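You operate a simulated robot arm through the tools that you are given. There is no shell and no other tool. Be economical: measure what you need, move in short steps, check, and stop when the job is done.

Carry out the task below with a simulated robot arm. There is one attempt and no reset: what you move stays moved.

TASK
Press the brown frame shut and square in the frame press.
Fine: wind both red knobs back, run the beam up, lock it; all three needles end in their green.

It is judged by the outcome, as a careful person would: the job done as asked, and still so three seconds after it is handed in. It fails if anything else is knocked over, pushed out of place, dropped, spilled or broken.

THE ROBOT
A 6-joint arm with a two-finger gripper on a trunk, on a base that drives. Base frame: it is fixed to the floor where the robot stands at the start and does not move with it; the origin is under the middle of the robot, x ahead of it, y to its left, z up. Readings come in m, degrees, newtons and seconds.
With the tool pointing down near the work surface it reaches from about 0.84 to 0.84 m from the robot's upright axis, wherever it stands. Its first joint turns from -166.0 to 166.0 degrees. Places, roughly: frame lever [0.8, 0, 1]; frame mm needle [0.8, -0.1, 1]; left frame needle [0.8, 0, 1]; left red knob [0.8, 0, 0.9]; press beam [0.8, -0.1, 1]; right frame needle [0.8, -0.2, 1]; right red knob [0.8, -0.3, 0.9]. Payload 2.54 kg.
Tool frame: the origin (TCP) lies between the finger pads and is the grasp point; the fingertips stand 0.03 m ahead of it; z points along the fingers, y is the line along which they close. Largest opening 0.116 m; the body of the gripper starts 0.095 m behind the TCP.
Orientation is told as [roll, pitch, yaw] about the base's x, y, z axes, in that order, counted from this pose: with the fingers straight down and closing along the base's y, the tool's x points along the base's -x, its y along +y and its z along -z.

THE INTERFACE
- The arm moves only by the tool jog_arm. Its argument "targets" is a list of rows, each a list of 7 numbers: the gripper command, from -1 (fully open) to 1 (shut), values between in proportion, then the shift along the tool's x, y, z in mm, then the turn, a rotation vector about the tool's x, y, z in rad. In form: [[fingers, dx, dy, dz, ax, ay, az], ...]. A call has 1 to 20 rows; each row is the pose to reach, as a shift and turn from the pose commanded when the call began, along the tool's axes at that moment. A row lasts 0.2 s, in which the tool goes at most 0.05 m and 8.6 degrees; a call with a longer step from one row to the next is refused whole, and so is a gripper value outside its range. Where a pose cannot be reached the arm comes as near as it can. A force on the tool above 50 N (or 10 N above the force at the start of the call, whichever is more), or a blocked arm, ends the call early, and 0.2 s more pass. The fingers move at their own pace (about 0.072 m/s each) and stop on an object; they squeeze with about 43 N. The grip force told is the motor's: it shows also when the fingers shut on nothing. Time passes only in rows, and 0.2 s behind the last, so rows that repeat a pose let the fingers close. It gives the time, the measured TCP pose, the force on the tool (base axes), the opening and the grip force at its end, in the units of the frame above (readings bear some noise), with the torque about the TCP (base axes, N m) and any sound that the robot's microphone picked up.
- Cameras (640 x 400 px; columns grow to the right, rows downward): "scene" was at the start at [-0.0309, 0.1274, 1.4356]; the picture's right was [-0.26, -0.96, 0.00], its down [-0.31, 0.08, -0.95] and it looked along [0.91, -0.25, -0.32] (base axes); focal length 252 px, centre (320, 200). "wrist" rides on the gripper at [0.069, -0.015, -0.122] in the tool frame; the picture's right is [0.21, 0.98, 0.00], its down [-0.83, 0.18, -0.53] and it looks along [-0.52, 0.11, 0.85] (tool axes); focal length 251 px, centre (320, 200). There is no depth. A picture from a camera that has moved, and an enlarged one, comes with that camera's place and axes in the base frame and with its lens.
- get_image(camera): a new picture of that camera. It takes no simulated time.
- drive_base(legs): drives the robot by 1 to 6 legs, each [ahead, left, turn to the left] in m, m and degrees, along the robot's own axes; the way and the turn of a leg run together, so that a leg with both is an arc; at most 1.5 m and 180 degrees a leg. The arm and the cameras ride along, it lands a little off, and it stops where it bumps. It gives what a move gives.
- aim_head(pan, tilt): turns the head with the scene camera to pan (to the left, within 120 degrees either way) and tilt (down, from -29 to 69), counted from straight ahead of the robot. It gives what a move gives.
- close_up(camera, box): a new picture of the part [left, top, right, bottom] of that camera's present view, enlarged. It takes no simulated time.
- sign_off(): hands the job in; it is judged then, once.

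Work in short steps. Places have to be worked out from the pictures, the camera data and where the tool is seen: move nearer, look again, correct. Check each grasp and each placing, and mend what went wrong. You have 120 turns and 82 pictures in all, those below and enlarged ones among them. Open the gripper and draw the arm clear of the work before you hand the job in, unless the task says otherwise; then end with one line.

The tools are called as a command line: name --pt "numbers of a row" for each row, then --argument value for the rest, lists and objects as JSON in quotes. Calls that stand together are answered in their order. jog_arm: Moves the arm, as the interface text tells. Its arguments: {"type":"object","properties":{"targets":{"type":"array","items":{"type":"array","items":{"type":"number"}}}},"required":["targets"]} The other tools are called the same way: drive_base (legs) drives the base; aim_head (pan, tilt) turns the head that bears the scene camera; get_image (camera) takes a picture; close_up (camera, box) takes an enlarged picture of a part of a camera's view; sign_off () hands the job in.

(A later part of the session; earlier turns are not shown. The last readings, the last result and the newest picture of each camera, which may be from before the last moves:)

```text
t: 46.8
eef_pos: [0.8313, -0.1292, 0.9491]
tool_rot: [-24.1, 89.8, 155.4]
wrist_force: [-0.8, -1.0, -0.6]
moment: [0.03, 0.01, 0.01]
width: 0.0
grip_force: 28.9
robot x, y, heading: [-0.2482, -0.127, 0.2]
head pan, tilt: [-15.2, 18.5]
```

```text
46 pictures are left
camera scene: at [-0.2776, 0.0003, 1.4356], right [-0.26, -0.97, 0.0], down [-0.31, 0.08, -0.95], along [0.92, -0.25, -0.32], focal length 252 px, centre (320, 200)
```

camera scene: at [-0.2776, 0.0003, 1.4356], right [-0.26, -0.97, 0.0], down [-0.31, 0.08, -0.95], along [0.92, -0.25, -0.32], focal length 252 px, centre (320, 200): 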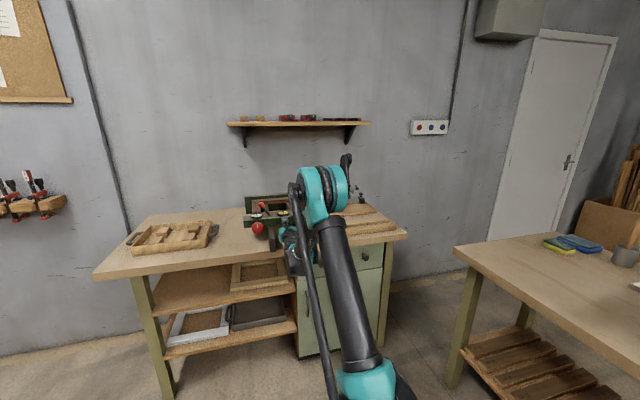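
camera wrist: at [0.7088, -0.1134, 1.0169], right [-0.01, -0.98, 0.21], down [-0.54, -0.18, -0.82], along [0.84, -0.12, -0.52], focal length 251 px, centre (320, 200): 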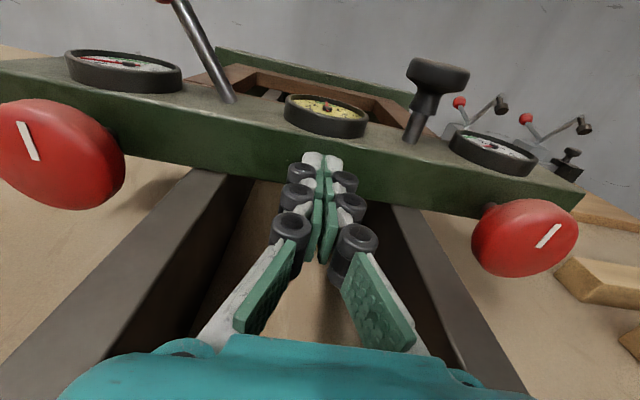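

The beam follows. I zoom on the gap between the beam and frame.

close_up --camera "wrist" --box '[200, 30, 440, 180]'

close_up --camera "scene" --box '[235, 185, 315, 245]'

```text
2.67 times, centred on (320, 105) of wrist
camera zoom: at [0.7088, -0.1134, 1.0169], right [-0.01, -0.98, 0.21], down [-0.54, -0.18, -0.82], along [0.84, -0.12, -0.52], focal length 670 px, centre (320, 453)
```

zoom: 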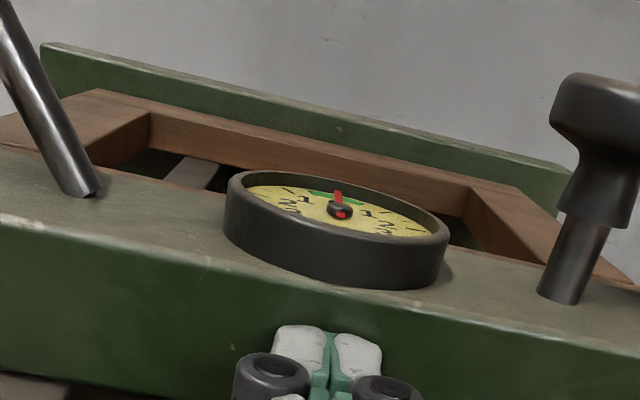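

```text
6.67 times, centred on (275, 215) of scene
camera zoom: at [-0.2776, 0.0003, 1.4356], right [-0.26, -0.97, 0.0], down [-0.31, 0.08, -0.95], along [0.92, -0.25, -0.32], focal length 1683 px, centre (620, 100)
```

zoom: 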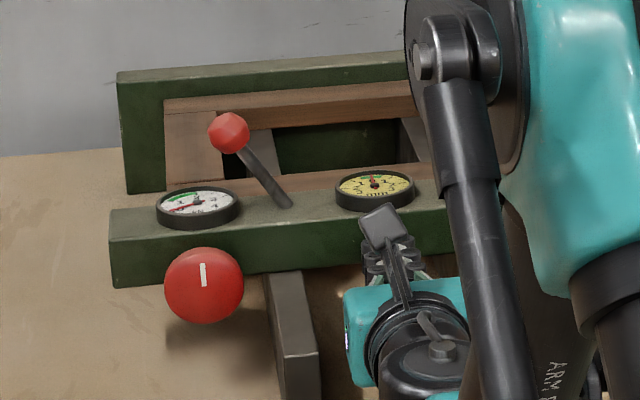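

Gauges left and mm are readable from the scene camera. I keep pushing slowly toward contact.

jog_arm --pt "1 0 0 5 0 0 0" --pt "1 0 0 10 0 0 0" --pt "1 0 0 15 0 0 0" --pt "1 0 0 20 0 0 0" --pt "1 0 0 25 0 0 0" --pt "1 0 0 30 0 0 0"

close_up --camera "wrist" --box '[200, 30, 440, 180]'

close_up --camera "scene" --box '[235, 185, 315, 245]'

```text
t: 48.2
eef_pos: [0.863, -0.1299, 0.9473]
tool_rot: [-23.0, 89.7, 156.6]
wrist_force: [-6.2, 3.5, -2.8]
moment: [-0.02, 0.05, 0.14]
width: 0.006
grip_force: 28.1
robot x, y, heading: [-0.2482, -0.1274, 0.2]
head pan, tilt: [-15.2, 18.5]
```

```text
2.67 times, centred on (320, 105) of wrist
camera zoom: at [0.7395, -0.115, 1.0158], right [-0.01, -0.98, 0.21], down [-0.54, -0.18, -0.82], along [0.84, -0.12, -0.52], focal length 670 px, centre (320, 453)
```

zoom: 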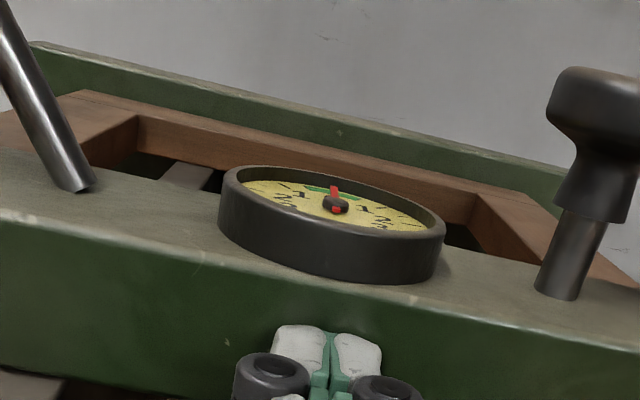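

```text
6.67 times, centred on (275, 215) of scene
camera zoom: at [-0.2777, 0.0004, 1.4356], right [-0.26, -0.97, 0.0], down [-0.31, 0.08, -0.95], along [0.92, -0.25, -0.32], focal length 1683 px, centre (620, 100)
```

zoom: 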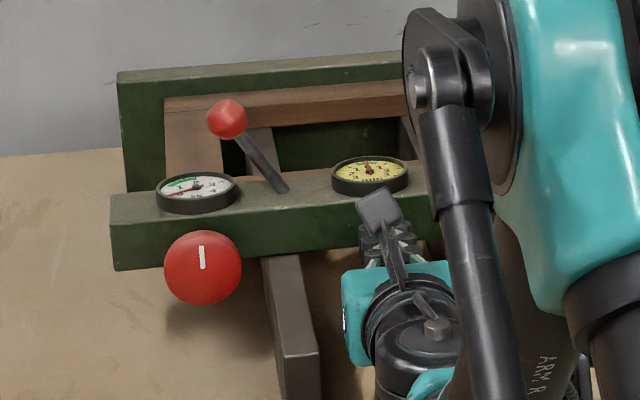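

A small resisting force appears (−6 N). I push a bit more in small steps.

jog_arm --pt "1 0 0 3 0 0 0" --pt "1 0 0 6 0 0 0" --pt "1 0 0 9 0 0 0" --pt "1 0 0 12 0 0 0" --pt "1 0 0 15 0 0 0"

close_up --camera "wrist" --box '[200, 30, 440, 180]'

close_up --camera "scene" --box '[235, 185, 315, 245]'

```text
t: 49.0
eef_pos: [0.8679, -0.1306, 0.9468]
tool_rot: [-31.7, 89.8, 147.6]
wrist_force: [-22.7, 1.0, -1.4]
moment: [-0.03, -0.08, 0.06]
width: 0.0061
grip_force: 28.7
robot x, y, heading: [-0.2462, -0.1291, 0.2]
head pan, tilt: [-15.2, 18.5]
stopped in row 3: the force on the tool passed its limit at 59 N (the readings are from after the stop); the commanded pose is now the measured one
```

```text
2.67 times, centred on (320, 105) of wrist
camera zoom: at [0.7446, -0.1149, 1.0159], right [-0.01, -0.98, 0.21], down [-0.54, -0.18, -0.82], along [0.84, -0.12, -0.52], focal length 670 px, centre (320, 453)
```

zoom: 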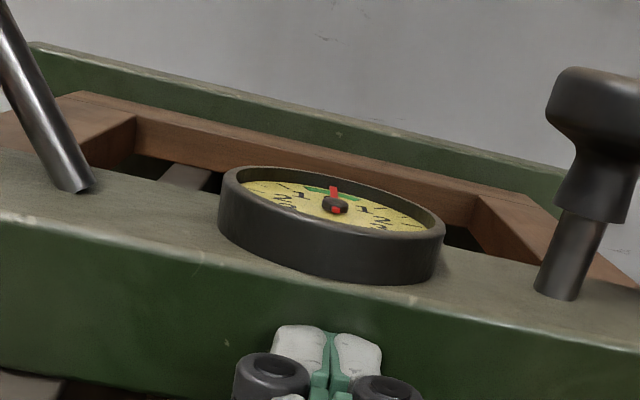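

```text
6.67 times, centred on (275, 215) of scene
camera zoom: at [-0.2789, 0.0003, 1.4356], right [-0.26, -0.97, 0.0], down [-0.31, 0.08, -0.95], along [0.92, -0.25, -0.32], focal length 1683 px, centre (620, 100)
```

zoom: 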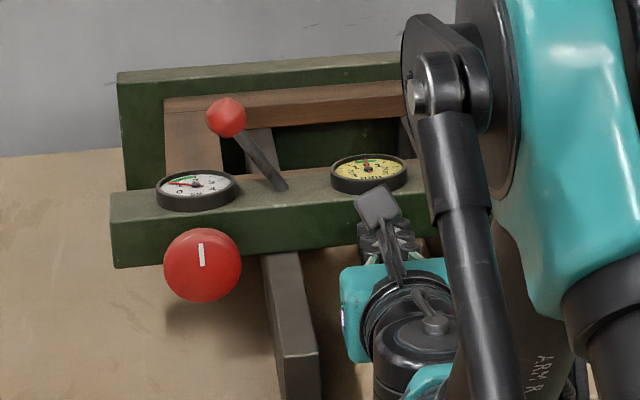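

Firm contact (59 N) – the beam is up against the frame. I back off, rise, and check whether the beam stays; the lever ball should be at ≈ (0.917, -0.027, 1.03).

jog_arm --pt "1 0 0 -15 0 0 0" --pt "1 0 0 -40 0 0 0" --pt "1 0 0 -60 0 0 0" --pt "1 30 -40 -70 0 0 0" --pt "1 60 -80 -70 0 0 0" --pt "1 82 -120 -70 0 0 0" --pt "1 82 -165 -70 0 0 0" --pt "1 82 -165 -70 0 0 0"

get_image --camera "wrist"

close_up --camera "scene" --box '[235, 185, 315, 245]'

```text
refused: row 4 steps farther than a row can; nothing moved
```

```text
39 pictures are left
camera wrist: at [0.7446, -0.1149, 1.0159], right [-0.01, -0.98, 0.21], down [-0.54, -0.18, -0.82], along [0.84, -0.12, -0.52], focal length 251 px, centre (320, 200)
```

wrist: 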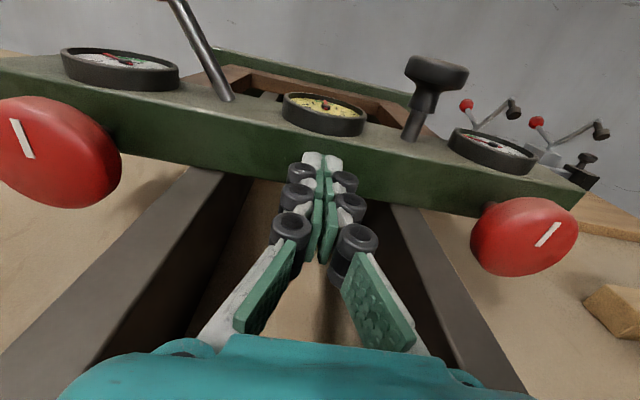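

```text
6.67 times, centred on (275, 215) of scene
camera zoom: at [-0.2789, 0.0003, 1.4356], right [-0.26, -0.97, 0.0], down [-0.31, 0.08, -0.95], along [0.92, -0.25, -0.32], focal length 1683 px, centre (620, 100)
```

zoom: 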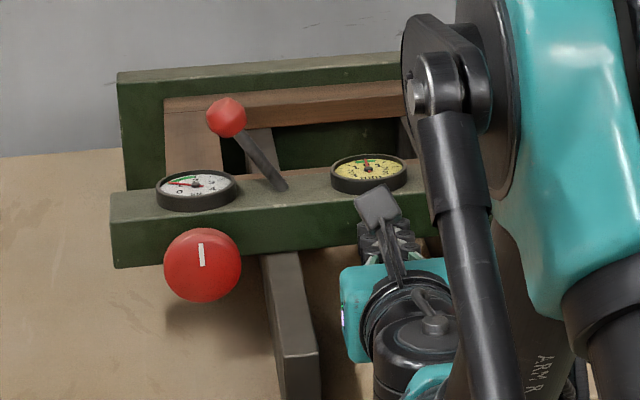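

The steps were too large; I repeat the retreat with smaller ones.

jog_arm --pt "1 0 0 -15 0 0 0" --pt "1 0 0 -40 0 0 0" --pt "1 0 0 -70 0 0 0" --pt "1 28 -20 -70 0 0 0" --pt "1 56 -50 -70 0 0 0" --pt "1 82 -85 -70 0 0 0" --pt "1 82 -125 -70 0 0 0" --pt "1 82 -165 -70 0 0 0" --pt "1 82 -165 -70 0 0 0"

get_image --camera "wrist"

```text
t: 51.0
eef_pos: [0.8008, 0.0339, 1.0309]
tool_rot: [-24.2, 89.8, 155.4]
wrist_force: [-1.2, 0.3, 0.7]
moment: [0.01, 0.04, 0.02]
width: 0.0
grip_force: 28.8
robot x, y, heading: [-0.247, -0.1293, 0.1]
head pan, tilt: [-15.2, 18.5]
```

```text
37 pictures are left
camera wrist: at [0.679, 0.0493, 1.0987], right [-0.01, -0.98, 0.21], down [-0.54, -0.18, -0.82], along [0.84, -0.12, -0.52], focal length 251 px, centre (320, 200)
```

wrist: 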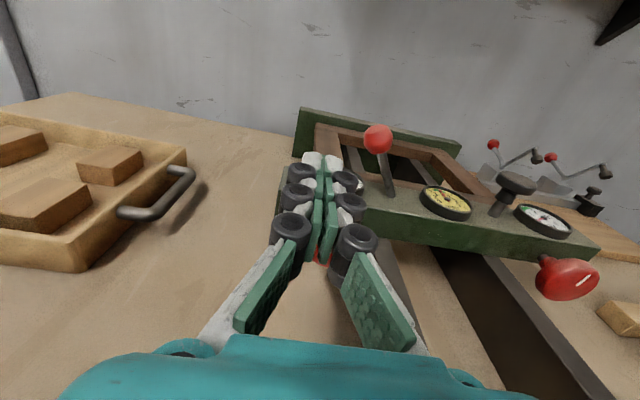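

Ball at (0.917, -0.025, 1.033). I advance left of it and push it gently toward −y, reading the force.

jog_arm --pt "1 0 0 35 0 0 0" --pt "1 0 0 70 0 0 0" --pt "1 0 0 104 0 0 0" --pt "1 0 12 104 0 0 0" --pt "1 0 24 104 0 0 0" --pt "1 0 32 104 0 0 0" --pt "1 0 40 104 0 0 0" --pt "1 0 48 104 0 0 0" --pt "1 0 56 104 0 0 0"

get_image --camera "wrist"

```text
t: 53.0
eef_pos: [0.9039, -0.0221, 1.0292]
tool_rot: [-25.9, 89.9, 153.6]
wrist_force: [1.0, 0.6, 0.3]
moment: [-0.03, 0.03, 0.01]
width: 0.0002
grip_force: 28.6
robot x, y, heading: [-0.2478, -0.1256, 0.0]
head pan, tilt: [-15.2, 18.5]
```

```text
36 pictures are left
camera wrist: at [0.782, -0.0068, 1.0973], right [-0.01, -0.98, 0.21], down [-0.54, -0.18, -0.82], along [0.84, -0.12, -0.52], focal length 251 px, centre (320, 200)
```

wrist: 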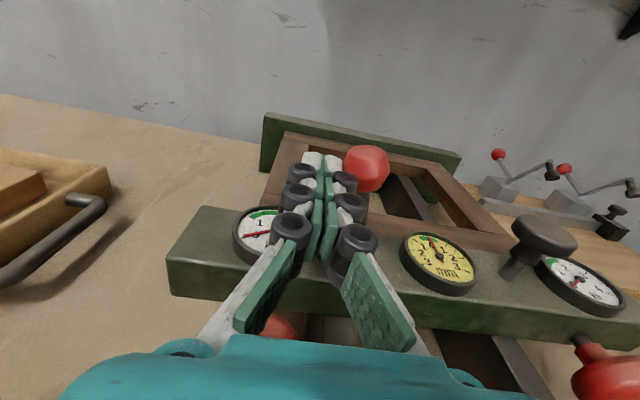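

No resistance. I continue pushing.

jog_arm --pt "1 0 8 0 0 0 0" --pt "1 0 16 0 0 0 0" --pt "1 0 24 0 0 0 0" --pt "1 0 32 0 0 0 0" --pt "1 0 40 0 0 0 0"

get_image --camera "wrist"

```text
t: 54.2
eef_pos: [0.9035, -0.0615, 1.0297]
tool_rot: [-25.2, 89.8, 154.2]
wrist_force: [1.0, 0.2, 0.5]
moment: [0.01, -0.01, -0.01]
width: 0.0001
grip_force: 28.9
robot x, y, heading: [-0.2478, -0.1298, -0.0]
head pan, tilt: [-15.2, 18.5]
```

```text
35 pictures are left
camera wrist: at [0.7806, -0.0454, 1.098], right [-0.01, -0.98, 0.21], down [-0.54, -0.17, -0.82], along [0.84, -0.12, -0.52], focal length 251 px, centre (320, 200)
```

wrist: 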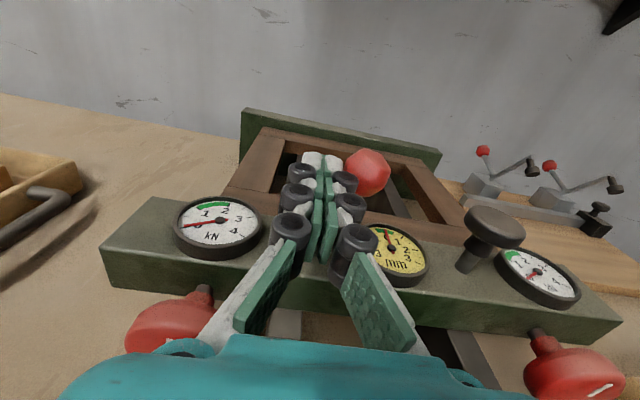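

The lever swings. I push on to find its end.

jog_arm --pt "1 0 7 0 0 0 0" --pt "1 0 14 0 0 0 0" --pt "1 0 21 0 0 0 0" --pt "1 0 28 0 0 0 0"

get_image --camera "wrist"

```text
t: 55.2
eef_pos: [0.9029, -0.0747, 1.03]
tool_rot: [-21.1, 89.8, 159.6]
wrist_force: [-3.1, 12.1, 5.0]
moment: [-0.05, -0.1, 0.2]
width: 0.0002
grip_force: 28.7
robot x, y, heading: [-0.2479, -0.1243, 0.4]
head pan, tilt: [-15.2, 18.5]
stopped in row 4: the force on the tool passed its limit at 55 N (the readings are from after the stop); the commanded pose is now the measured one
```

```text
34 pictures are left
camera wrist: at [0.7799, -0.0615, 1.098], right [0.01, -0.98, 0.21], down [-0.53, -0.19, -0.82], along [0.85, -0.1, -0.52], focal length 251 px, centre (320, 200)
```

wrist: 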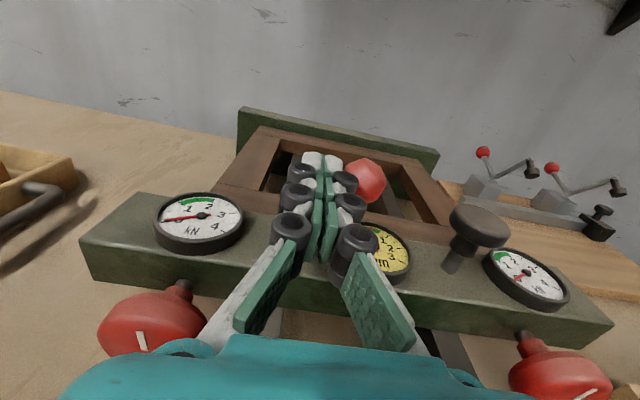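

The lever hit its end stop on the other side: locked. I withdraw, drop to knob height in front of the left knob, opening the fingers.

jog_arm --pt "1 0 -6 0 0 0 0" --pt "1 0 -10 -40 0 0 0" --pt "1 0 -10 -85 0 0 0" --pt "1 0 -20 -130 0 0 0" --pt "1 0 -40 -170 0 0 0" --pt "-0.3 -25 -60 -180 0 0 -0.13" --pt "-0.3 -55 -76 -180 0 0 -0.26" --pt "-0.3 -86 -76 -180 0 0 -0.39" --pt "-0.3 -86 -76 -180 0 0 -0.52" --pt "-0.3 -86 -76 -180 0 0 -0.52"

get_image --camera "wrist"

get_image --camera "scene"

```text
t: 57.4
eef_pos: [0.7225, -0.0038, 0.9449]
tool_rot: [89.6, 60.1, -89.9]
wrist_force: [-0.2, 0.2, -0.4]
moment: [0.0, -0.01, 0.01]
width: 0.0751
grip_force: 0.0
robot x, y, heading: [-0.2448, -0.125, 0.2]
head pan, tilt: [-15.2, 18.5]
```

```text
33 pictures are left
camera wrist: at [0.5991, 0.0421, 0.9969], right [0.01, -0.74, 0.67], down [-0.53, -0.57, -0.62], along [0.85, -0.35, -0.4], focal length 251 px, centre (320, 200)
```

wrist: 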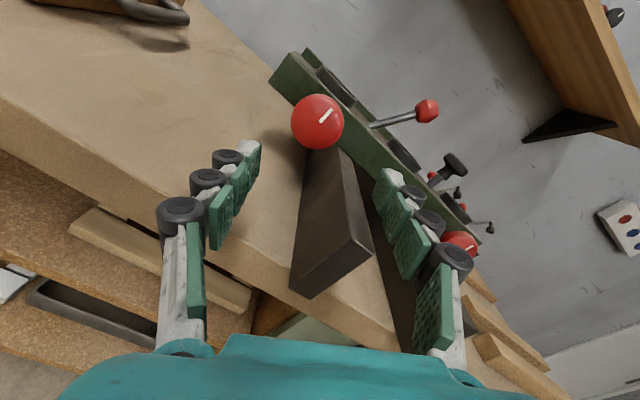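

```text
32 pictures are left
camera scene: at [-0.2781, 0.0008, 1.4356], right [-0.26, -0.97, 0.0], down [-0.31, 0.08, -0.95], along [0.92, -0.24, -0.32], focal length 252 px, centre (320, 200)
```

scene: 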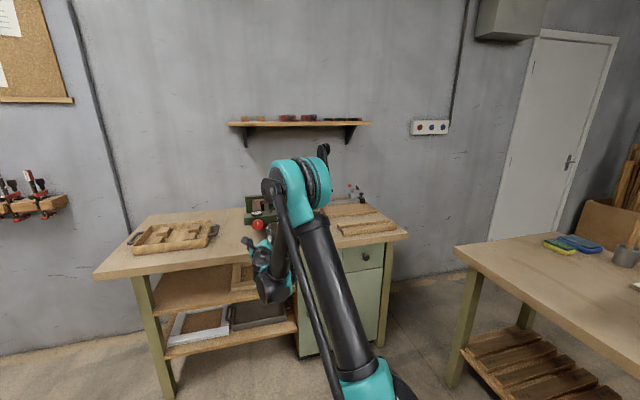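

Knob at (0.86, 0.001, 0.942). I advance onto it.

jog_arm --pt "-0.3 1 -5 35 0 0 0" --pt "-0.3 1 -5 70 0 0 0" --pt "-0.3 1 -5 100 0 0 0" --pt "-0.3 1 -5 120 0 0 0" --pt "-0.3 1 -5 131 0 0 0" --pt "-0.3 1 -5 131 0 0 0"

get_image --camera "wrist"

```text
t: 58.8
eef_pos: [0.8543, 0.0004, 0.941]
tool_rot: [89.6, 60.3, -89.9]
wrist_force: [0.2, 0.0, -0.3]
moment: [0.01, -0.01, 0.02]
width: 0.0755
grip_force: 0.1
robot x, y, heading: [-0.2517, -0.1287, 0.1]
head pan, tilt: [-15.2, 18.5]
```

```text
31 pictures are left
camera wrist: at [0.73, 0.0462, 0.9937], right [0.01, -0.74, 0.67], down [-0.53, -0.57, -0.63], along [0.85, -0.35, -0.4], focal length 251 px, centre (320, 200)
```

wrist: 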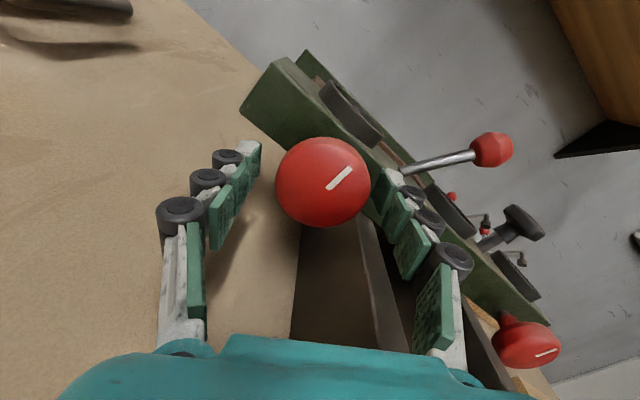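

Well centred. I close and turn clockwise 50°, then read the left gauge.

jog_arm --pt "0.3 0 0 0 0 0 0" --pt "1 0 0 0 0 0 0" --pt "1 0 0 0 0 0 0" --pt "1 0 0 0 0 0 0.14" --pt "1 0 0 0 0 0 0.28" --pt "1 0 0 0 0 0 0.42" --pt "1 0 0 0 0 0 0.56" --pt "1 0 0 0 0 0 0.7" --pt "1 0 0 0 0 0 0.84"

close_up --camera "scene" --box '[240, 190, 300, 235]'

```text
t: 60.1
eef_pos: [0.8523, 0.0002, 0.9447]
tool_rot: [89.7, 75.4, -89.9]
wrist_force: [-8.0, -1.6, 20.9]
moment: [-0.03, 0.1, 0.18]
width: 0.052
grip_force: 44.9
robot x, y, heading: [-0.246, -0.1273, 0.3]
head pan, tilt: [-15.2, 18.5]
stopped in row 6: the force on the tool passed its limit at 62 N (the readings are from after the stop); the commanded pose is now the measured one
```

```text
8.89 times, centred on (270, 212) of scene
camera zoom: at [-0.2793, 0.0005, 1.4356], right [-0.26, -0.97, 0.0], down [-0.31, 0.08, -0.95], along [0.92, -0.24, -0.32], focal length 2244 px, centre (764, 89)
```

zoom: 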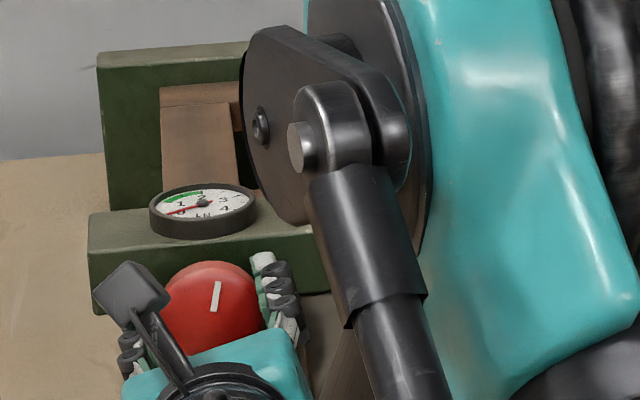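

The stop came from a lateral load; alignment has now relaxed. I continue clockwise with a slight correction.

jog_arm --pt "1 1 0 -1 0 0 0" --pt "1 1 0 -1 0 0 0.1" --pt "1 1 0 -1 0 0 0.2" --pt "1 1 0 -1 0 0 0.3" --pt "1 1 0 -1 0 0 0.4" --pt "1 1 0 -1 0 0 0.5" --pt "1 1 0 -1 0 0 0.6" --pt "1 1 0 -1 0 0 0.7" --pt "1 1 0 -1 0 0 0.8"

close_up --camera "scene" --box '[246, 200, 276, 220]'

```text
t: 60.7
eef_pos: [0.853, 0.0017, 0.9472]
tool_rot: [89.8, 78.6, -89.7]
wrist_force: [-8.3, -1.0, 18.6]
moment: [-0.03, -0.04, 0.07]
width: 0.0517
grip_force: 44.7
robot x, y, heading: [-0.2484, -0.1256, 0.4]
head pan, tilt: [-15.2, 18.5]
stopped in row 2: the force on the tool passed its limit at 63 N (the readings are from after the stop); the commanded pose is now the measured one
```

```text
16.00 times, centred on (261, 210) of scene
camera zoom: at [-0.2792, 0.0005, 1.4356], right [-0.26, -0.97, 0.0], down [-0.31, 0.08, -0.95], along [0.92, -0.24, -0.32], focal length 4039 px, centre (1264, 40)
```

zoom: 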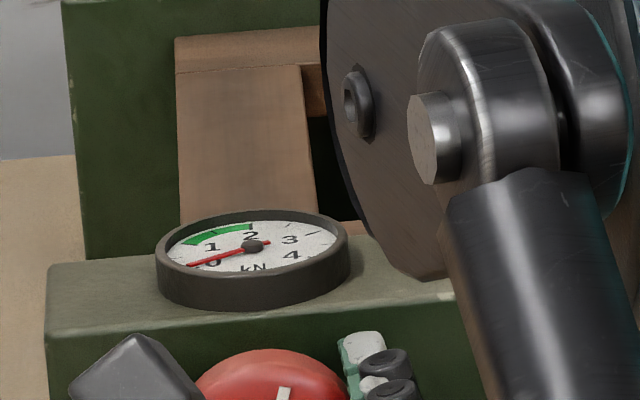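

The needle is still 0; the gripper body is being pushed up by the rail (right end of the body lies over it when horizontal). I'll use grips with the fingers near vertical and the camera to the left: open, back off 45 mm, and roll CCW to about -285°.

jog_arm --pt "-0.3 0 0 0 0 0 0" --pt "-0.3 0 0 0 0 0 0" --pt "-0.3 -2 0 -25 0 0 0" --pt "-0.3 -4 0 -50 0 0 0" --pt "-0.3 -4 0 -70 0 0 -0.14" --pt "-0.3 -4 0 -70 0 0 -0.28" --pt "-0.3 -4 0 -70 0 0 -0.42" --pt "-0.3 -4 0 -70 0 0 -0.56" --pt "-0.3 -4 0 -70 0 0 -0.7" --pt "-0.3 -4 0 -70 0 0 -0.84" --pt "-0.3 -4 0 -70 0 0 -0.98" --pt "-0.3 -4 0 -70 0 0 -1.12" --pt "-0.3 -4 0 -70 0 0 -1.26" --pt "-0.3 -4 0 -70 0 0 -1.4" --pt "-0.3 -4 0 -70 0 0 -1.54" --pt "-0.3 -4 0 -70 0 0 -1.63"

get_image --camera "wrist"

```text
t: 61.3
eef_pos: [0.8508, 0.0017, 0.9468]
tool_rot: [89.8, 78.3, -89.5]
wrist_force: [-1.6, 0.5, 6.0]
moment: [-0.27, 0.77, -0.32]
width: 0.0755
grip_force: 0.1
robot x, y, heading: [-0.2476, -0.1253, 0.2]
head pan, tilt: [-15.2, 18.5]
stopped in row 3: the force on the tool passed its limit at 81 N (the readings are from after the stop); the commanded pose is now the measured one
```

```text
28 pictures are left
camera wrist: at [0.7279, 0.0283, 1.0108], right [0.01, -0.91, 0.41], down [-0.53, -0.35, -0.77], along [0.85, -0.21, -0.49], focal length 251 px, centre (320, 200)
```

wrist: 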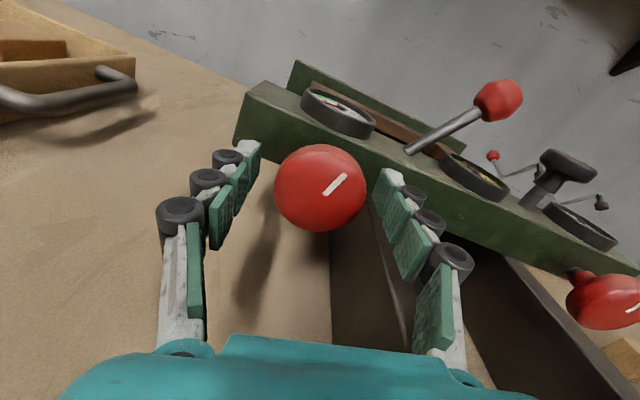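

Confirmed: the wrist is resting on the rail. I back straight out slightly upward, then roll.

jog_arm --pt "-0.3 2 0 0 0 0 0" --pt "-0.3 3 0 -25 0 0 0" --pt "-0.3 3 0 -60 0 0 0" --pt "-0.3 3 0 -95 0 0 0" --pt "-0.3 0 0 -95 0 0 -0.14" --pt "-0.3 -4 0 -95 0 0 -0.28" --pt "-0.3 -4 0 -95 0 0 -0.42" --pt "-0.3 -4 0 -95 0 0 -0.56" --pt "-0.3 -4 0 -95 0 0 -0.7" --pt "-0.3 -4 0 -95 0 0 -0.84" --pt "-0.3 -4 0 -95 0 0 -0.98" --pt "-0.3 -4 0 -95 0 0 -1.12" --pt "-0.3 -4 0 -95 0 0 -1.26" --pt "-0.3 -4 0 -95 0 0 -1.4" --pt "-0.3 -4 0 -95 0 0 -1.54" --pt "-0.3 -4 0 -95 0 0 -1.63"

get_image --camera "wrist"

```text
t: 64.7
eef_pos: [0.7626, -0.0214, 0.9427]
tool_rot: [94.1, -14.2, -87.8]
wrist_force: [-5.0, 12.6, -1.8]
moment: [0.69, 0.19, -0.56]
width: 0.0757
grip_force: 0.0
out of reach, approached as far as the arm can: row 14, 15, 16
robot x, y, heading: [-0.2484, -0.1264, 0.3]
head pan, tilt: [-15.2, 18.5]
```

```text
27 pictures are left
camera wrist: at [0.6389, 0.034, 0.902], right [-0.09, 0.44, 0.89], down [-0.52, -0.79, 0.34], along [0.85, -0.43, 0.3], focal length 251 px, centre (320, 200)
```

wrist: 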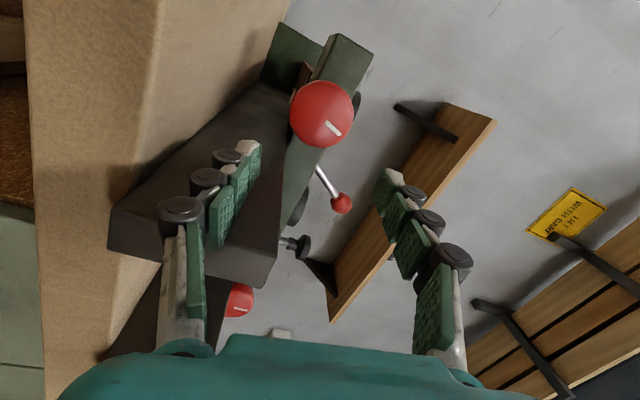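

The roll reaches its limit near −275°. I roll back 0.3 rad to ~−267° and check the pose recovers.

jog_arm --pt "-0.3 0 0 -20 0 0 0.12" --pt "-0.3 0 0 -20 0 0 0.24" --pt "-0.3 0 0 -20 0 0 0.34" --pt "-0.3 0 0 0 0 0 0.34" --pt "-0.3 0 0 0 0 0 0.34"

get_image --camera "wrist"

```text
t: 65.9
eef_pos: [0.7624, -0.0243, 0.9422]
tool_rot: [94.1, 5.3, -86.7]
wrist_force: [1.0, 0.2, -0.5]
moment: [-0.01, -0.02, -0.03]
width: 0.0755
grip_force: 0.2
robot x, y, heading: [-0.2501, -0.1273, 0.2]
head pan, tilt: [-15.2, 18.5]
```

```text
26 pictures are left
camera wrist: at [0.6367, 0.0388, 0.9246], right [-0.08, 0.12, 0.99], down [-0.5, -0.87, 0.07], along [0.86, -0.49, 0.13], focal length 251 px, centre (320, 200)
```

wrist: 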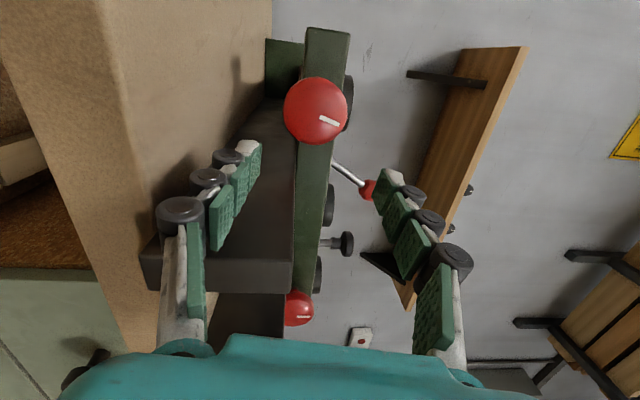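

The pose was left tilted ~5° and 25 mm off. I correct orientation and position, then advance onto the knob.

jog_arm --pt "-0.3 12 -1 5 0.035 -0.026 0" --pt "-0.3 24 -2 12 0.069 -0.052 0" --pt "-0.3 24 -3 21 0.069 -0.052 0" --pt "-0.3 22 -6 50 0.069 -0.052 0" --pt "-0.3 21 -7 76 0.069 -0.052 0" --pt "-0.3 21 -8 90 0.069 -0.052 0" --pt "-0.3 21 -8 90 0.069 -0.052 0"

get_image --camera "wrist"

```text
t: 67.5
eef_pos: [0.8508, 0.0017, 0.9434]
tool_rot: [90.5, 5.5, -89.7]
wrist_force: [0.8, -0.3, 1.2]
moment: [-0.04, -0.01, 0.02]
width: 0.0752
grip_force: 0.0
robot x, y, heading: [-0.2474, -0.1256, 0.1]
head pan, tilt: [-15.2, 18.5]
```

```text
25 pictures are left
camera wrist: at [0.7282, 0.0706, 0.9327], right [-0.01, 0.12, 0.99], down [-0.53, -0.84, 0.1], along [0.85, -0.52, 0.07], focal length 251 px, centre (320, 200)
```

wrist: 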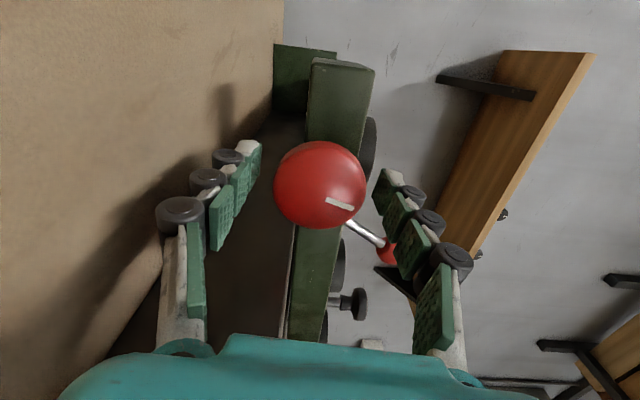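

Centred with fingers vertical. I close and turn clockwise ~58°.

jog_arm --pt "0.3 0 0 0 0 0 0" --pt "1 0 0 0 0 0 0" --pt "1 0 0 0 0 0 0" --pt "1 0 0 0 0 0 0.12" --pt "1 0 0 0 0 0 0.24" --pt "1 0 0 0 0 0 0.36" --pt "1 0 0 0 0 0 0.48" --pt "1 0 0 0 0 0 0.6" --pt "1 0 0 0 0 0 0.72" --pt "1 0 0 0 0 0 0.84" --pt "1 0 0 0 0 0 0.96" --pt "1 0 0 0 0 0 1.02"

close_up --camera "scene" --box '[246, 200, 276, 220]'

```text
t: 69.6
eef_pos: [0.851, 0.0017, 0.9455]
tool_rot: [89.9, 47.3, -89.8]
wrist_force: [-4.3, -0.5, 19.1]
moment: [-0.04, -0.33, 0.04]
width: 0.0518
grip_force: 45.1
robot x, y, heading: [-0.2468, -0.1257, 0.4]
head pan, tilt: [-15.2, 18.5]
stopped in row 10: the force on the tool passed its limit at 50 N (the readings are from after the stop); the commanded pose is now the measured one
```

```text
16.00 times, centred on (261, 210) of scene
camera zoom: at [-0.2788, 0.0006, 1.4356], right [-0.26, -0.97, 0.0], down [-0.31, 0.08, -0.95], along [0.92, -0.24, -0.32], focal length 4039 px, centre (1264, 40)
```

zoom: 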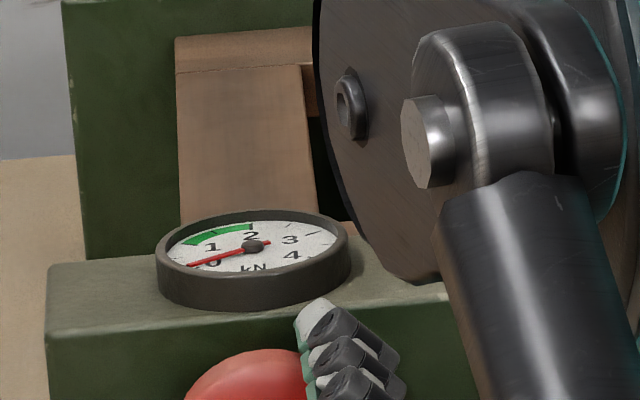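

The contact is at the fingertips: the tool is a couple of mm low on the knob. I raise 1 mm and continue clockwise a little.

jog_arm --pt "1 0.8 0.7 0 0 0 0" --pt "1 0.8 0.7 0 0 0 0.1" --pt "1 0.8 0.7 0 0 0 0.2" --pt "1 0.8 0.7 0 0 0 0.3"

```text
t: 70.6
eef_pos: [0.8511, 0.0015, 0.9465]
tool_rot: [89.8, 64.6, -90.0]
wrist_force: [12.5, -3.2, 26.5]
moment: [-0.06, -0.45, 0.35]
width: 0.0519
grip_force: 44.7
robot x, y, heading: [-0.2478, -0.127, 0.5]
head pan, tilt: [-15.2, 18.5]
```

Still pushed up slightly, so the knob centre is about 1 mm higher. I open, roll back to −262° in place, raised 1 mm, and grip again.

jog_arm --pt "-0.3 0 0 0 0 0 0" --pt "-0.3 0 0 0 0 0 0" --pt "-0.3 1 0.5 0 0 0 -0.14" --pt "-0.3 1 0.5 0 0 0 -0.28" --pt "-0.3 1 0.5 0 0 0 -0.42" --pt "-0.3 1 0.5 0 0 0 -0.56" --pt "-0.3 1 0.5 0 0 0 -0.7" --pt "-0.3 1 0.5 0 0 0 -0.84" --pt "-0.3 1 0.5 0 0 0 -0.98" --pt "-0.3 1 0.5 0 0 0 -0.98" --pt "0.3 1 0.5 0 0 0 -0.98" --pt "1 1 0.5 0 0 0 -0.98" --pt "1 1 0.5 0 0 0 -0.98"

```text
t: 73.6
eef_pos: [0.8523, 0.0027, 0.9435]
tool_rot: [89.8, 8.5, -89.5]
wrist_force: [1.2, 1.1, -16.8]
moment: [0.04, 0.25, -0.21]
width: 0.052
grip_force: 44.7
robot x, y, heading: [-0.2465, -0.1242, 0.3]
head pan, tilt: [-15.2, 18.5]
stopped in row 13: the force on the tool passed its limit at 52 N (the readings are from after the stop); the commanded pose is now the measured one
```

Grip is centred now (z ≈ 0.943). I turn clockwise ~52°, letting the tool drift up ~2 mm as seen before.

jog_arm --pt "1 0 -0.5 0 0 0 0.12" --pt "1 0 -0.5 0 0 0 0.24" --pt "1 0 0 0 0 0 0.36" --pt "1 0 0.5 0 0 0 0.48" --pt "1 0 1 0 0 0 0.6" --pt "1 0 1.5 0 0 0 0.72" --pt "1 0 2 0 0 0 0.84" --pt "1 0 2.5 0 0 0 0.92"

close_up --camera "scene" --box '[240, 190, 300, 235]'

```text
t: 75.4
eef_pos: [0.8524, 0.0028, 0.9448]
tool_rot: [89.7, 61.3, -90.1]
wrist_force: [14.8, -5.7, -10.5]
moment: [-0.02, 0.01, -0.08]
width: 0.0518
grip_force: 44.9
robot x, y, heading: [-0.2461, -0.1269, 0.3]
head pan, tilt: [-15.2, 18.5]
```

```text
8.89 times, centred on (270, 212) of scene
camera zoom: at [-0.2766, 0.0005, 1.4356], right [-0.26, -0.97, 0.0], down [-0.31, 0.08, -0.95], along [0.92, -0.24, -0.32], focal length 2244 px, centre (764, 89)
```

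zoom: 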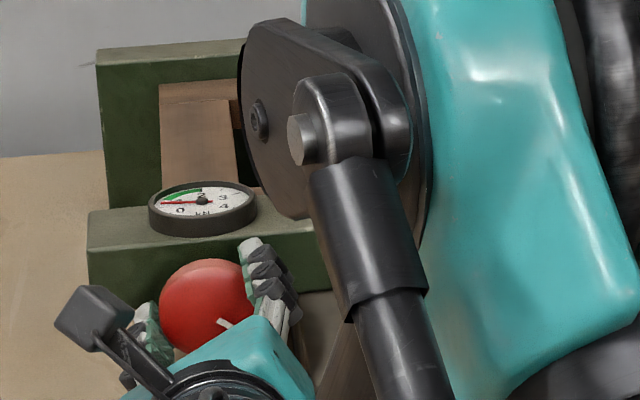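

The needle has begun to move. I read it closely.

close_up --camera "scene" --box '[252, 204, 270, 216]'

```text
16.00 times, centred on (261, 210) of scene
camera zoom: at [-0.2766, 0.0005, 1.4356], right [-0.26, -0.97, 0.0], down [-0.31, 0.08, -0.95], along [0.92, -0.24, -0.32], focal length 4039 px, centre (1264, 40)
```

zoom: 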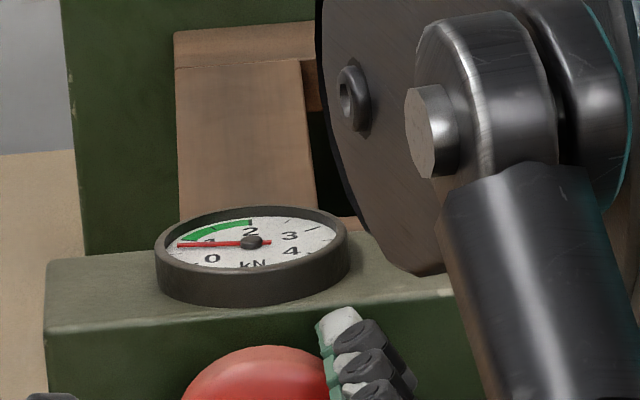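

Left ≈ 0.8 kN. I leave it there for balance and go over the rails to the right knob, rolling to about −155°.

jog_arm --pt "-0.3 0 0 0 0 0 0" --pt "-0.3 0 0 0 0 0 0" --pt "-0.3 0 0 -40 0 0 0" --pt "-0.3 0 0 -85 0 0 0" --pt "-0.3 0 0 -125 0 0 0" --pt "-0.3 31 17 -125 0 0 0" --pt "-0.3 10 55 -125 0 0 0.13" --pt "-0.3 -11 92 -125 0 0 0.26" --pt "-0.3 -32 130 -125 0 0 0.39" --pt "-0.3 -53 168 -125 0 0 0.52" --pt "-0.3 -74 205 -125 0 0 0.65" --pt "-0.3 -94 243 -125 0 0 0.78" --pt "-0.3 -125 226 -125 0 0 0.91" --pt "-0.3 -125 226 -125 0 0 0.95"

get_image --camera "wrist"

```text
t: 78.4
eef_pos: [0.7287, -0.2549, 0.9445]
tool_rot: [-89.7, 64.2, 90.6]
wrist_force: [0.0, 0.0, -0.1]
moment: [-0.03, 0.01, -0.02]
width: 0.0756
grip_force: 0.0
robot x, y, heading: [-0.2492, -0.1279, 0.3]
head pan, tilt: [-15.2, 18.5]
```

```text
21 pictures are left
camera wrist: at [0.6055, -0.2728, 1.0125], right [0.01, -0.97, -0.23], down [-0.54, 0.19, -0.82], along [0.84, 0.13, -0.52], focal length 251 px, centre (320, 200)
```

wrist: 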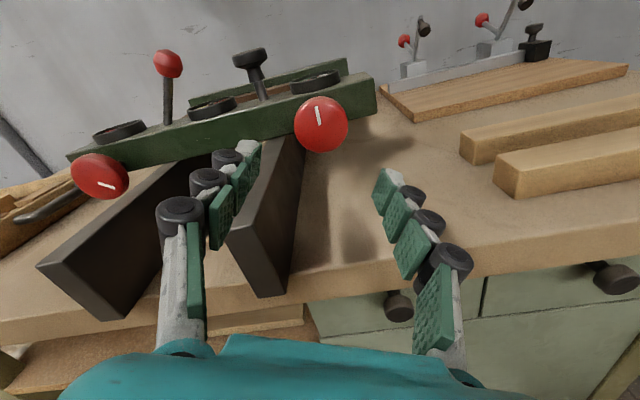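

Right knob at (0.862, -0.2555, 0.943). I advance, close and turn clockwise ~75°.

jog_arm --pt "-0.3 -1 0.5 40 0 0 0" --pt "-0.3 -1 0.5 80 0 0 0" --pt "-0.3 -1 0.5 110 0 0 0" --pt "-0.3 -1 0.5 123 0 0 0" --pt "-0.3 -1 0.5 123 0 0 0" --pt "0.3 -1 0.5 123 0 0 0" --pt "1 -1 0.5 123 0 0 0" --pt "1 -1 0.5 123 0 0 0" --pt "1 -1 0.5 123 0 0 0.13" --pt "1 -1 0.5 123 0 0 0.26" --pt "1 -1 0.5 123 0 0 0.39" --pt "1 -1 0.5 123 0 0 0.52" --pt "1 -1 0.5 123 0 0 0.65" --pt "1 -1 0.5 123 0 0 0.78" --pt "1 -1 0.5 123 0 0 0.91" --pt "1 -1 0.5 123 0 0 1.04" --pt "1 -1 0.5 123 0 0 1.17" --pt "1 -1 0.5 123 0 0 1.3"

get_image --camera "scene"

```text
t: 81.6
eef_pos: [0.8521, -0.2561, 0.9434]
tool_rot: [-89.8, 13.7, 90.4]
wrist_force: [4.0, -2.8, -25.2]
moment: [-0.04, 0.11, 0.19]
width: 0.0516
grip_force: 45.3
robot x, y, heading: [-0.2454, -0.127, 0.4]
head pan, tilt: [-15.2, 18.5]
stopped in row 16: the force on the tool passed its limit at 52 N (the readings are from after the stop); the commanded pose is now the measured one
```

```text
20 pictures are left
camera scene: at [-0.2765, 0.0003, 1.4357], right [-0.26, -0.97, 0.0], down [-0.31, 0.08, -0.95], along [0.92, -0.24, -0.32], focal length 252 px, centre (320, 200)
```

scene: 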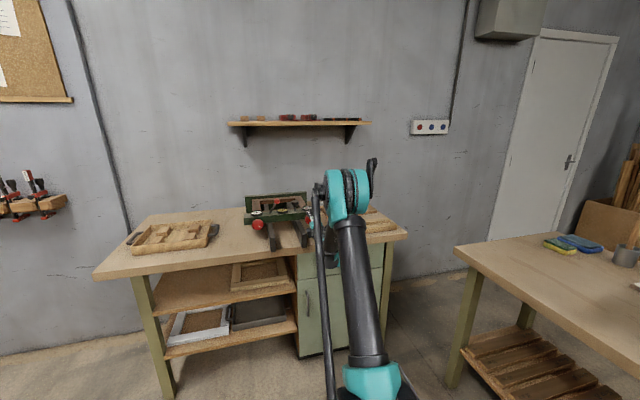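

Turned ~50°. I ease down 1 mm and continue 28° more, then read the gauges.

jog_arm --pt "1 0 1 0 0 0 0" --pt "1 0 1 0 0 0 0.12" --pt "1 0 1 0 0 0 0.24" --pt "1 0 1 0 0 0 0.36" --pt "1 0 1 0 0 0 0.48"

close_up --camera "scene" --box '[248, 190, 326, 230]'

```text
t: 82.8
eef_pos: [0.8499, -0.2564, 0.9434]
tool_rot: [-89.8, -13.9, 90.3]
wrist_force: [18.8, -3.4, -15.2]
moment: [-0.04, -0.13, 0.38]
width: 0.0521
grip_force: 45.3
robot x, y, heading: [-0.2443, -0.1264, 0.4]
head pan, tilt: [-15.2, 18.5]
```

```text
8.21 times, centred on (287, 210) of scene
camera zoom: at [-0.2764, 0.0004, 1.4357], right [-0.26, -0.97, 0.0], down [-0.31, 0.08, -0.95], along [0.92, -0.24, -0.32], focal length 2071 px, centre (591, 118)
```

zoom: 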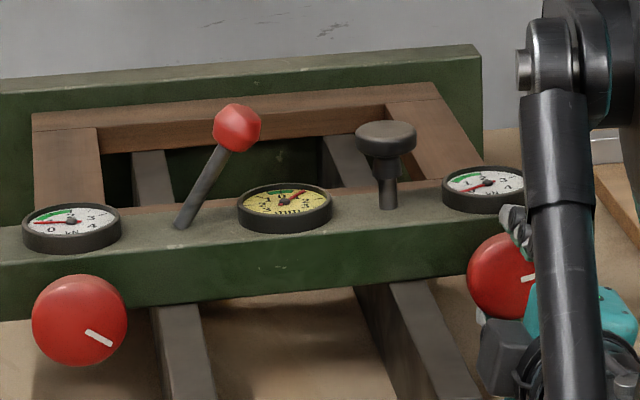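

All three dials are visible: left ≈0.8, right ≈0, mm ≈ +1 (right side behind). I open, roll back to about −145° in place, regrip and turn the right knob ~50° more.

jog_arm --pt "-0.3 0 0 0 0 0 0" --pt "-0.3 0 0 1 0 0 0" --pt "-0.3 0 0.5 1 0 0 -0.14" --pt "-0.3 0 0.5 1 0 0 -0.28" --pt "-0.3 0 0.5 1 0 0 -0.42" --pt "-0.3 0 0.5 1 0 0 -0.56" --pt "-0.3 0 0.5 1 0 0 -0.7" --pt "-0.3 0 0.5 1 0 0 -0.84" --pt "-0.3 0 0.5 1 0 0 -0.98" --pt "-0.3 0 0.5 1 0 0 -1.12" --pt "-0.3 0 0.5 2 0 0 -1.2" --pt "0.3 0 0.5 2 0 0 -1.2" --pt "1 0 0.5 2 0 0 -1.2" --pt "1 0 0.5 2 0 0 -1.2"

jog_arm --pt "1 0 0 0.2 0 0 0.12" --pt "1 0 0 0.4 0 0 0.24" --pt "1 0 0 0.6 0 0 0.36" --pt "1 0 0 0.8 0 0 0.48" --pt "1 0 0 1 0 0 0.6" --pt "1 0 0 1 0 0 0.72"

close_up --camera "scene" --box '[248, 190, 326, 230]'

```text
t: 83.9
eef_pos: [0.8509, -0.2538, 0.948]
tool_rot: [-90.0, 2.4, 90.4]
wrist_force: [-10.2, 1.4, 23.9]
moment: [1.1, 2.84, 0.29]
width: 0.0753
grip_force: 0.1
robot x, y, heading: [-0.2443, -0.1272, 0.2]
head pan, tilt: [-15.2, 18.5]
stopped in row 5: the force on the tool passed its limit at 66 N (the readings are from after the stop); the commanded pose is now the measured one
```

```text
t: 84.7
eef_pos: [0.8528, -0.2531, 0.9448]
tool_rot: [-89.8, -15.2, 90.4]
wrist_force: [0.4, -0.8, -21.5]
moment: [0.06, 0.19, 0.07]
width: 0.0518
grip_force: 45.3
robot x, y, heading: [-0.2466, -0.1307, 0.3]
head pan, tilt: [-15.2, 18.5]
stopped in row 3: the force on the tool passed its limit at 52 N (the readings are from after the stop); the commanded pose is now the measured one
```

```text
8.21 times, centred on (287, 210) of scene
camera zoom: at [-0.2769, 0.0005, 1.4356], right [-0.26, -0.97, 0.0], down [-0.31, 0.08, -0.95], along [0.92, -0.24, -0.32], focal length 2071 px, centre (591, 118)
```

zoom: 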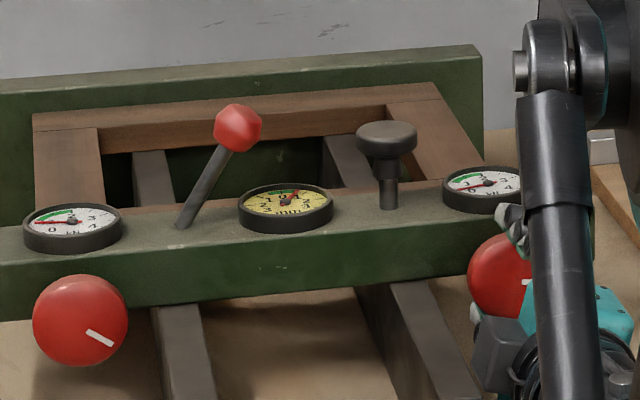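

The body's lower end fouled something near vertical when opened, but a partial turn got mm falling and right rising. I release with a small opening, back fully out, roll to −145° in the clear and go in again.

jog_arm --pt "-0.05 0 -0.5 0 0 0 0" --pt "-0.05 0 -0.5 0 0 0 0" --pt "-0.05 0 -0.5 -30 0 0 0" --pt "-0.05 0 -0.5 -70 0 0 0" --pt "-0.05 0 -0.5 -115 0 0 0" --pt "-0.3 2 0 -125 0 0 -0.14" --pt "-0.3 2 0 -125 0 0 -0.28" --pt "-0.3 2 0 -125 0 0 -0.42" --pt "-0.3 2 0 -125 0 0 -0.56" --pt "-0.3 2 0 -125 0 0 -0.7" --pt "-0.3 2 0 -125 0 0 -0.84" --pt "-0.3 2 0 -125 0 0 -0.98" --pt "-0.3 2 0 -125 0 0 -1.12" --pt "-0.3 2 0 -125 0 0 -1.22" --pt "-0.3 2 0 -125 0 0 -1.22"

```text
t: 87.9
eef_pos: [0.7266, -0.257, 0.9442]
tool_rot: [-89.8, 54.8, 90.7]
wrist_force: [0.7, 0.1, -0.4]
moment: [0.03, -0.05, 0.0]
width: 0.0752
grip_force: 0.2
robot x, y, heading: [-0.2502, -0.1262, 0.0]
head pan, tilt: [-15.2, 18.5]
```

In the clear at −145°. I advance, grip, and turn about 20° first.

jog_arm --pt "-0.3 -1.5 0 40 0 0 0" --pt "-0.3 -1.5 0 80 0 0 0" --pt "-0.3 -1.5 0 112 0 0 0" --pt "-0.3 -1.5 0 127 0 0 0" --pt "-0.3 -1.5 0 127 0 0 0" --pt "0.3 -1.5 0 127 0 0 0" --pt "1 -1.5 0 127 0 0 0" --pt "1 -1.5 0 127 0 0 0" --pt "1 -1.5 0 127 0 0 0.12" --pt "1 -1.5 0 127 0 0 0.24" --pt "1 -1.5 0 127 0 0 0.36"

close_up --camera "scene" --box '[248, 190, 326, 230]'

```text
t: 90.3
eef_pos: [0.8533, -0.2552, 0.9436]
tool_rot: [-89.9, 33.9, 90.4]
wrist_force: [-29.3, -26.3, -17.1]
moment: [-0.21, 0.67, 2.28]
width: 0.0521
grip_force: 45.3
robot x, y, heading: [-0.2479, -0.1254, 0.4]
head pan, tilt: [-15.2, 18.5]
```

```text
8.21 times, centred on (287, 210) of scene
camera zoom: at [-0.2784, -0.0007, 1.4357], right [-0.26, -0.97, 0.0], down [-0.31, 0.08, -0.95], along [0.92, -0.24, -0.32], focal length 2071 px, centre (591, 118)
```

zoom: 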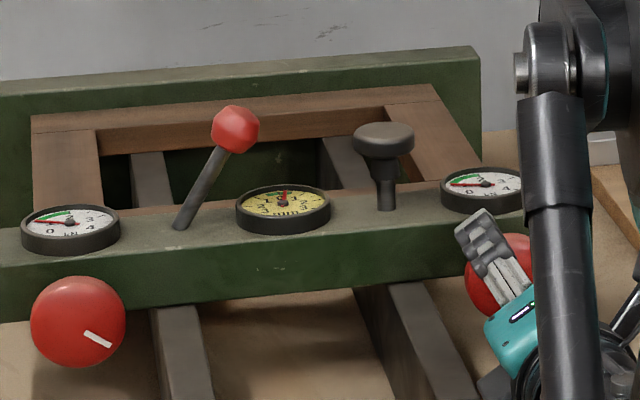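

Right ≈0.7, left ≈0.8, mm back near 0. I ease the tool 1.5 mm back and turn the right knob another ~35°.

jog_arm --pt "1 0 0 -1.5 0 0 0" --pt "1 0 0 -1.5 0 0 0.12" --pt "1 0 0 -1.5 0 0 0.24" --pt "1 0 0 -1.5 0 0 0.36" --pt "1 0 0 -1.2 0 0 0.48" --pt "1 0 0 -1 0 0 0.6"

close_up --camera "scene" --box '[248, 190, 326, 230]'

```text
t: 91.7
eef_pos: [0.8529, -0.2549, 0.9427]
tool_rot: [-89.9, -0.4, 90.4]
wrist_force: [-20.0, -29.2, -21.9]
moment: [-0.53, -0.54, 0.66]
width: 0.0519
grip_force: 44.6
robot x, y, heading: [-0.2478, -0.126, 0.4]
head pan, tilt: [-15.2, 18.5]
```

```text
8.21 times, centred on (287, 210) of scene
camera zoom: at [-0.2778, -0.0007, 1.4357], right [-0.26, -0.97, 0.0], down [-0.31, 0.08, -0.95], along [0.92, -0.24, -0.32], focal length 2071 px, centre (591, 118)
```

zoom: 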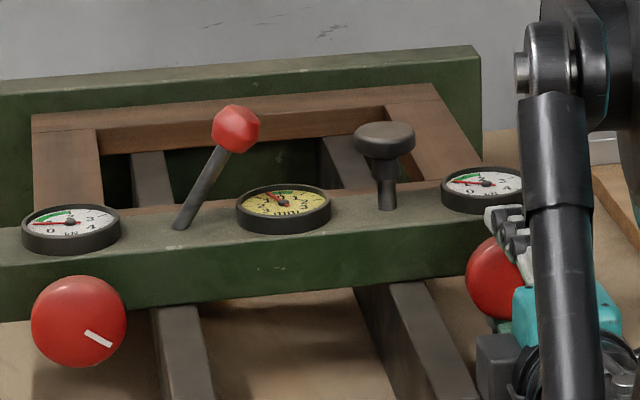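

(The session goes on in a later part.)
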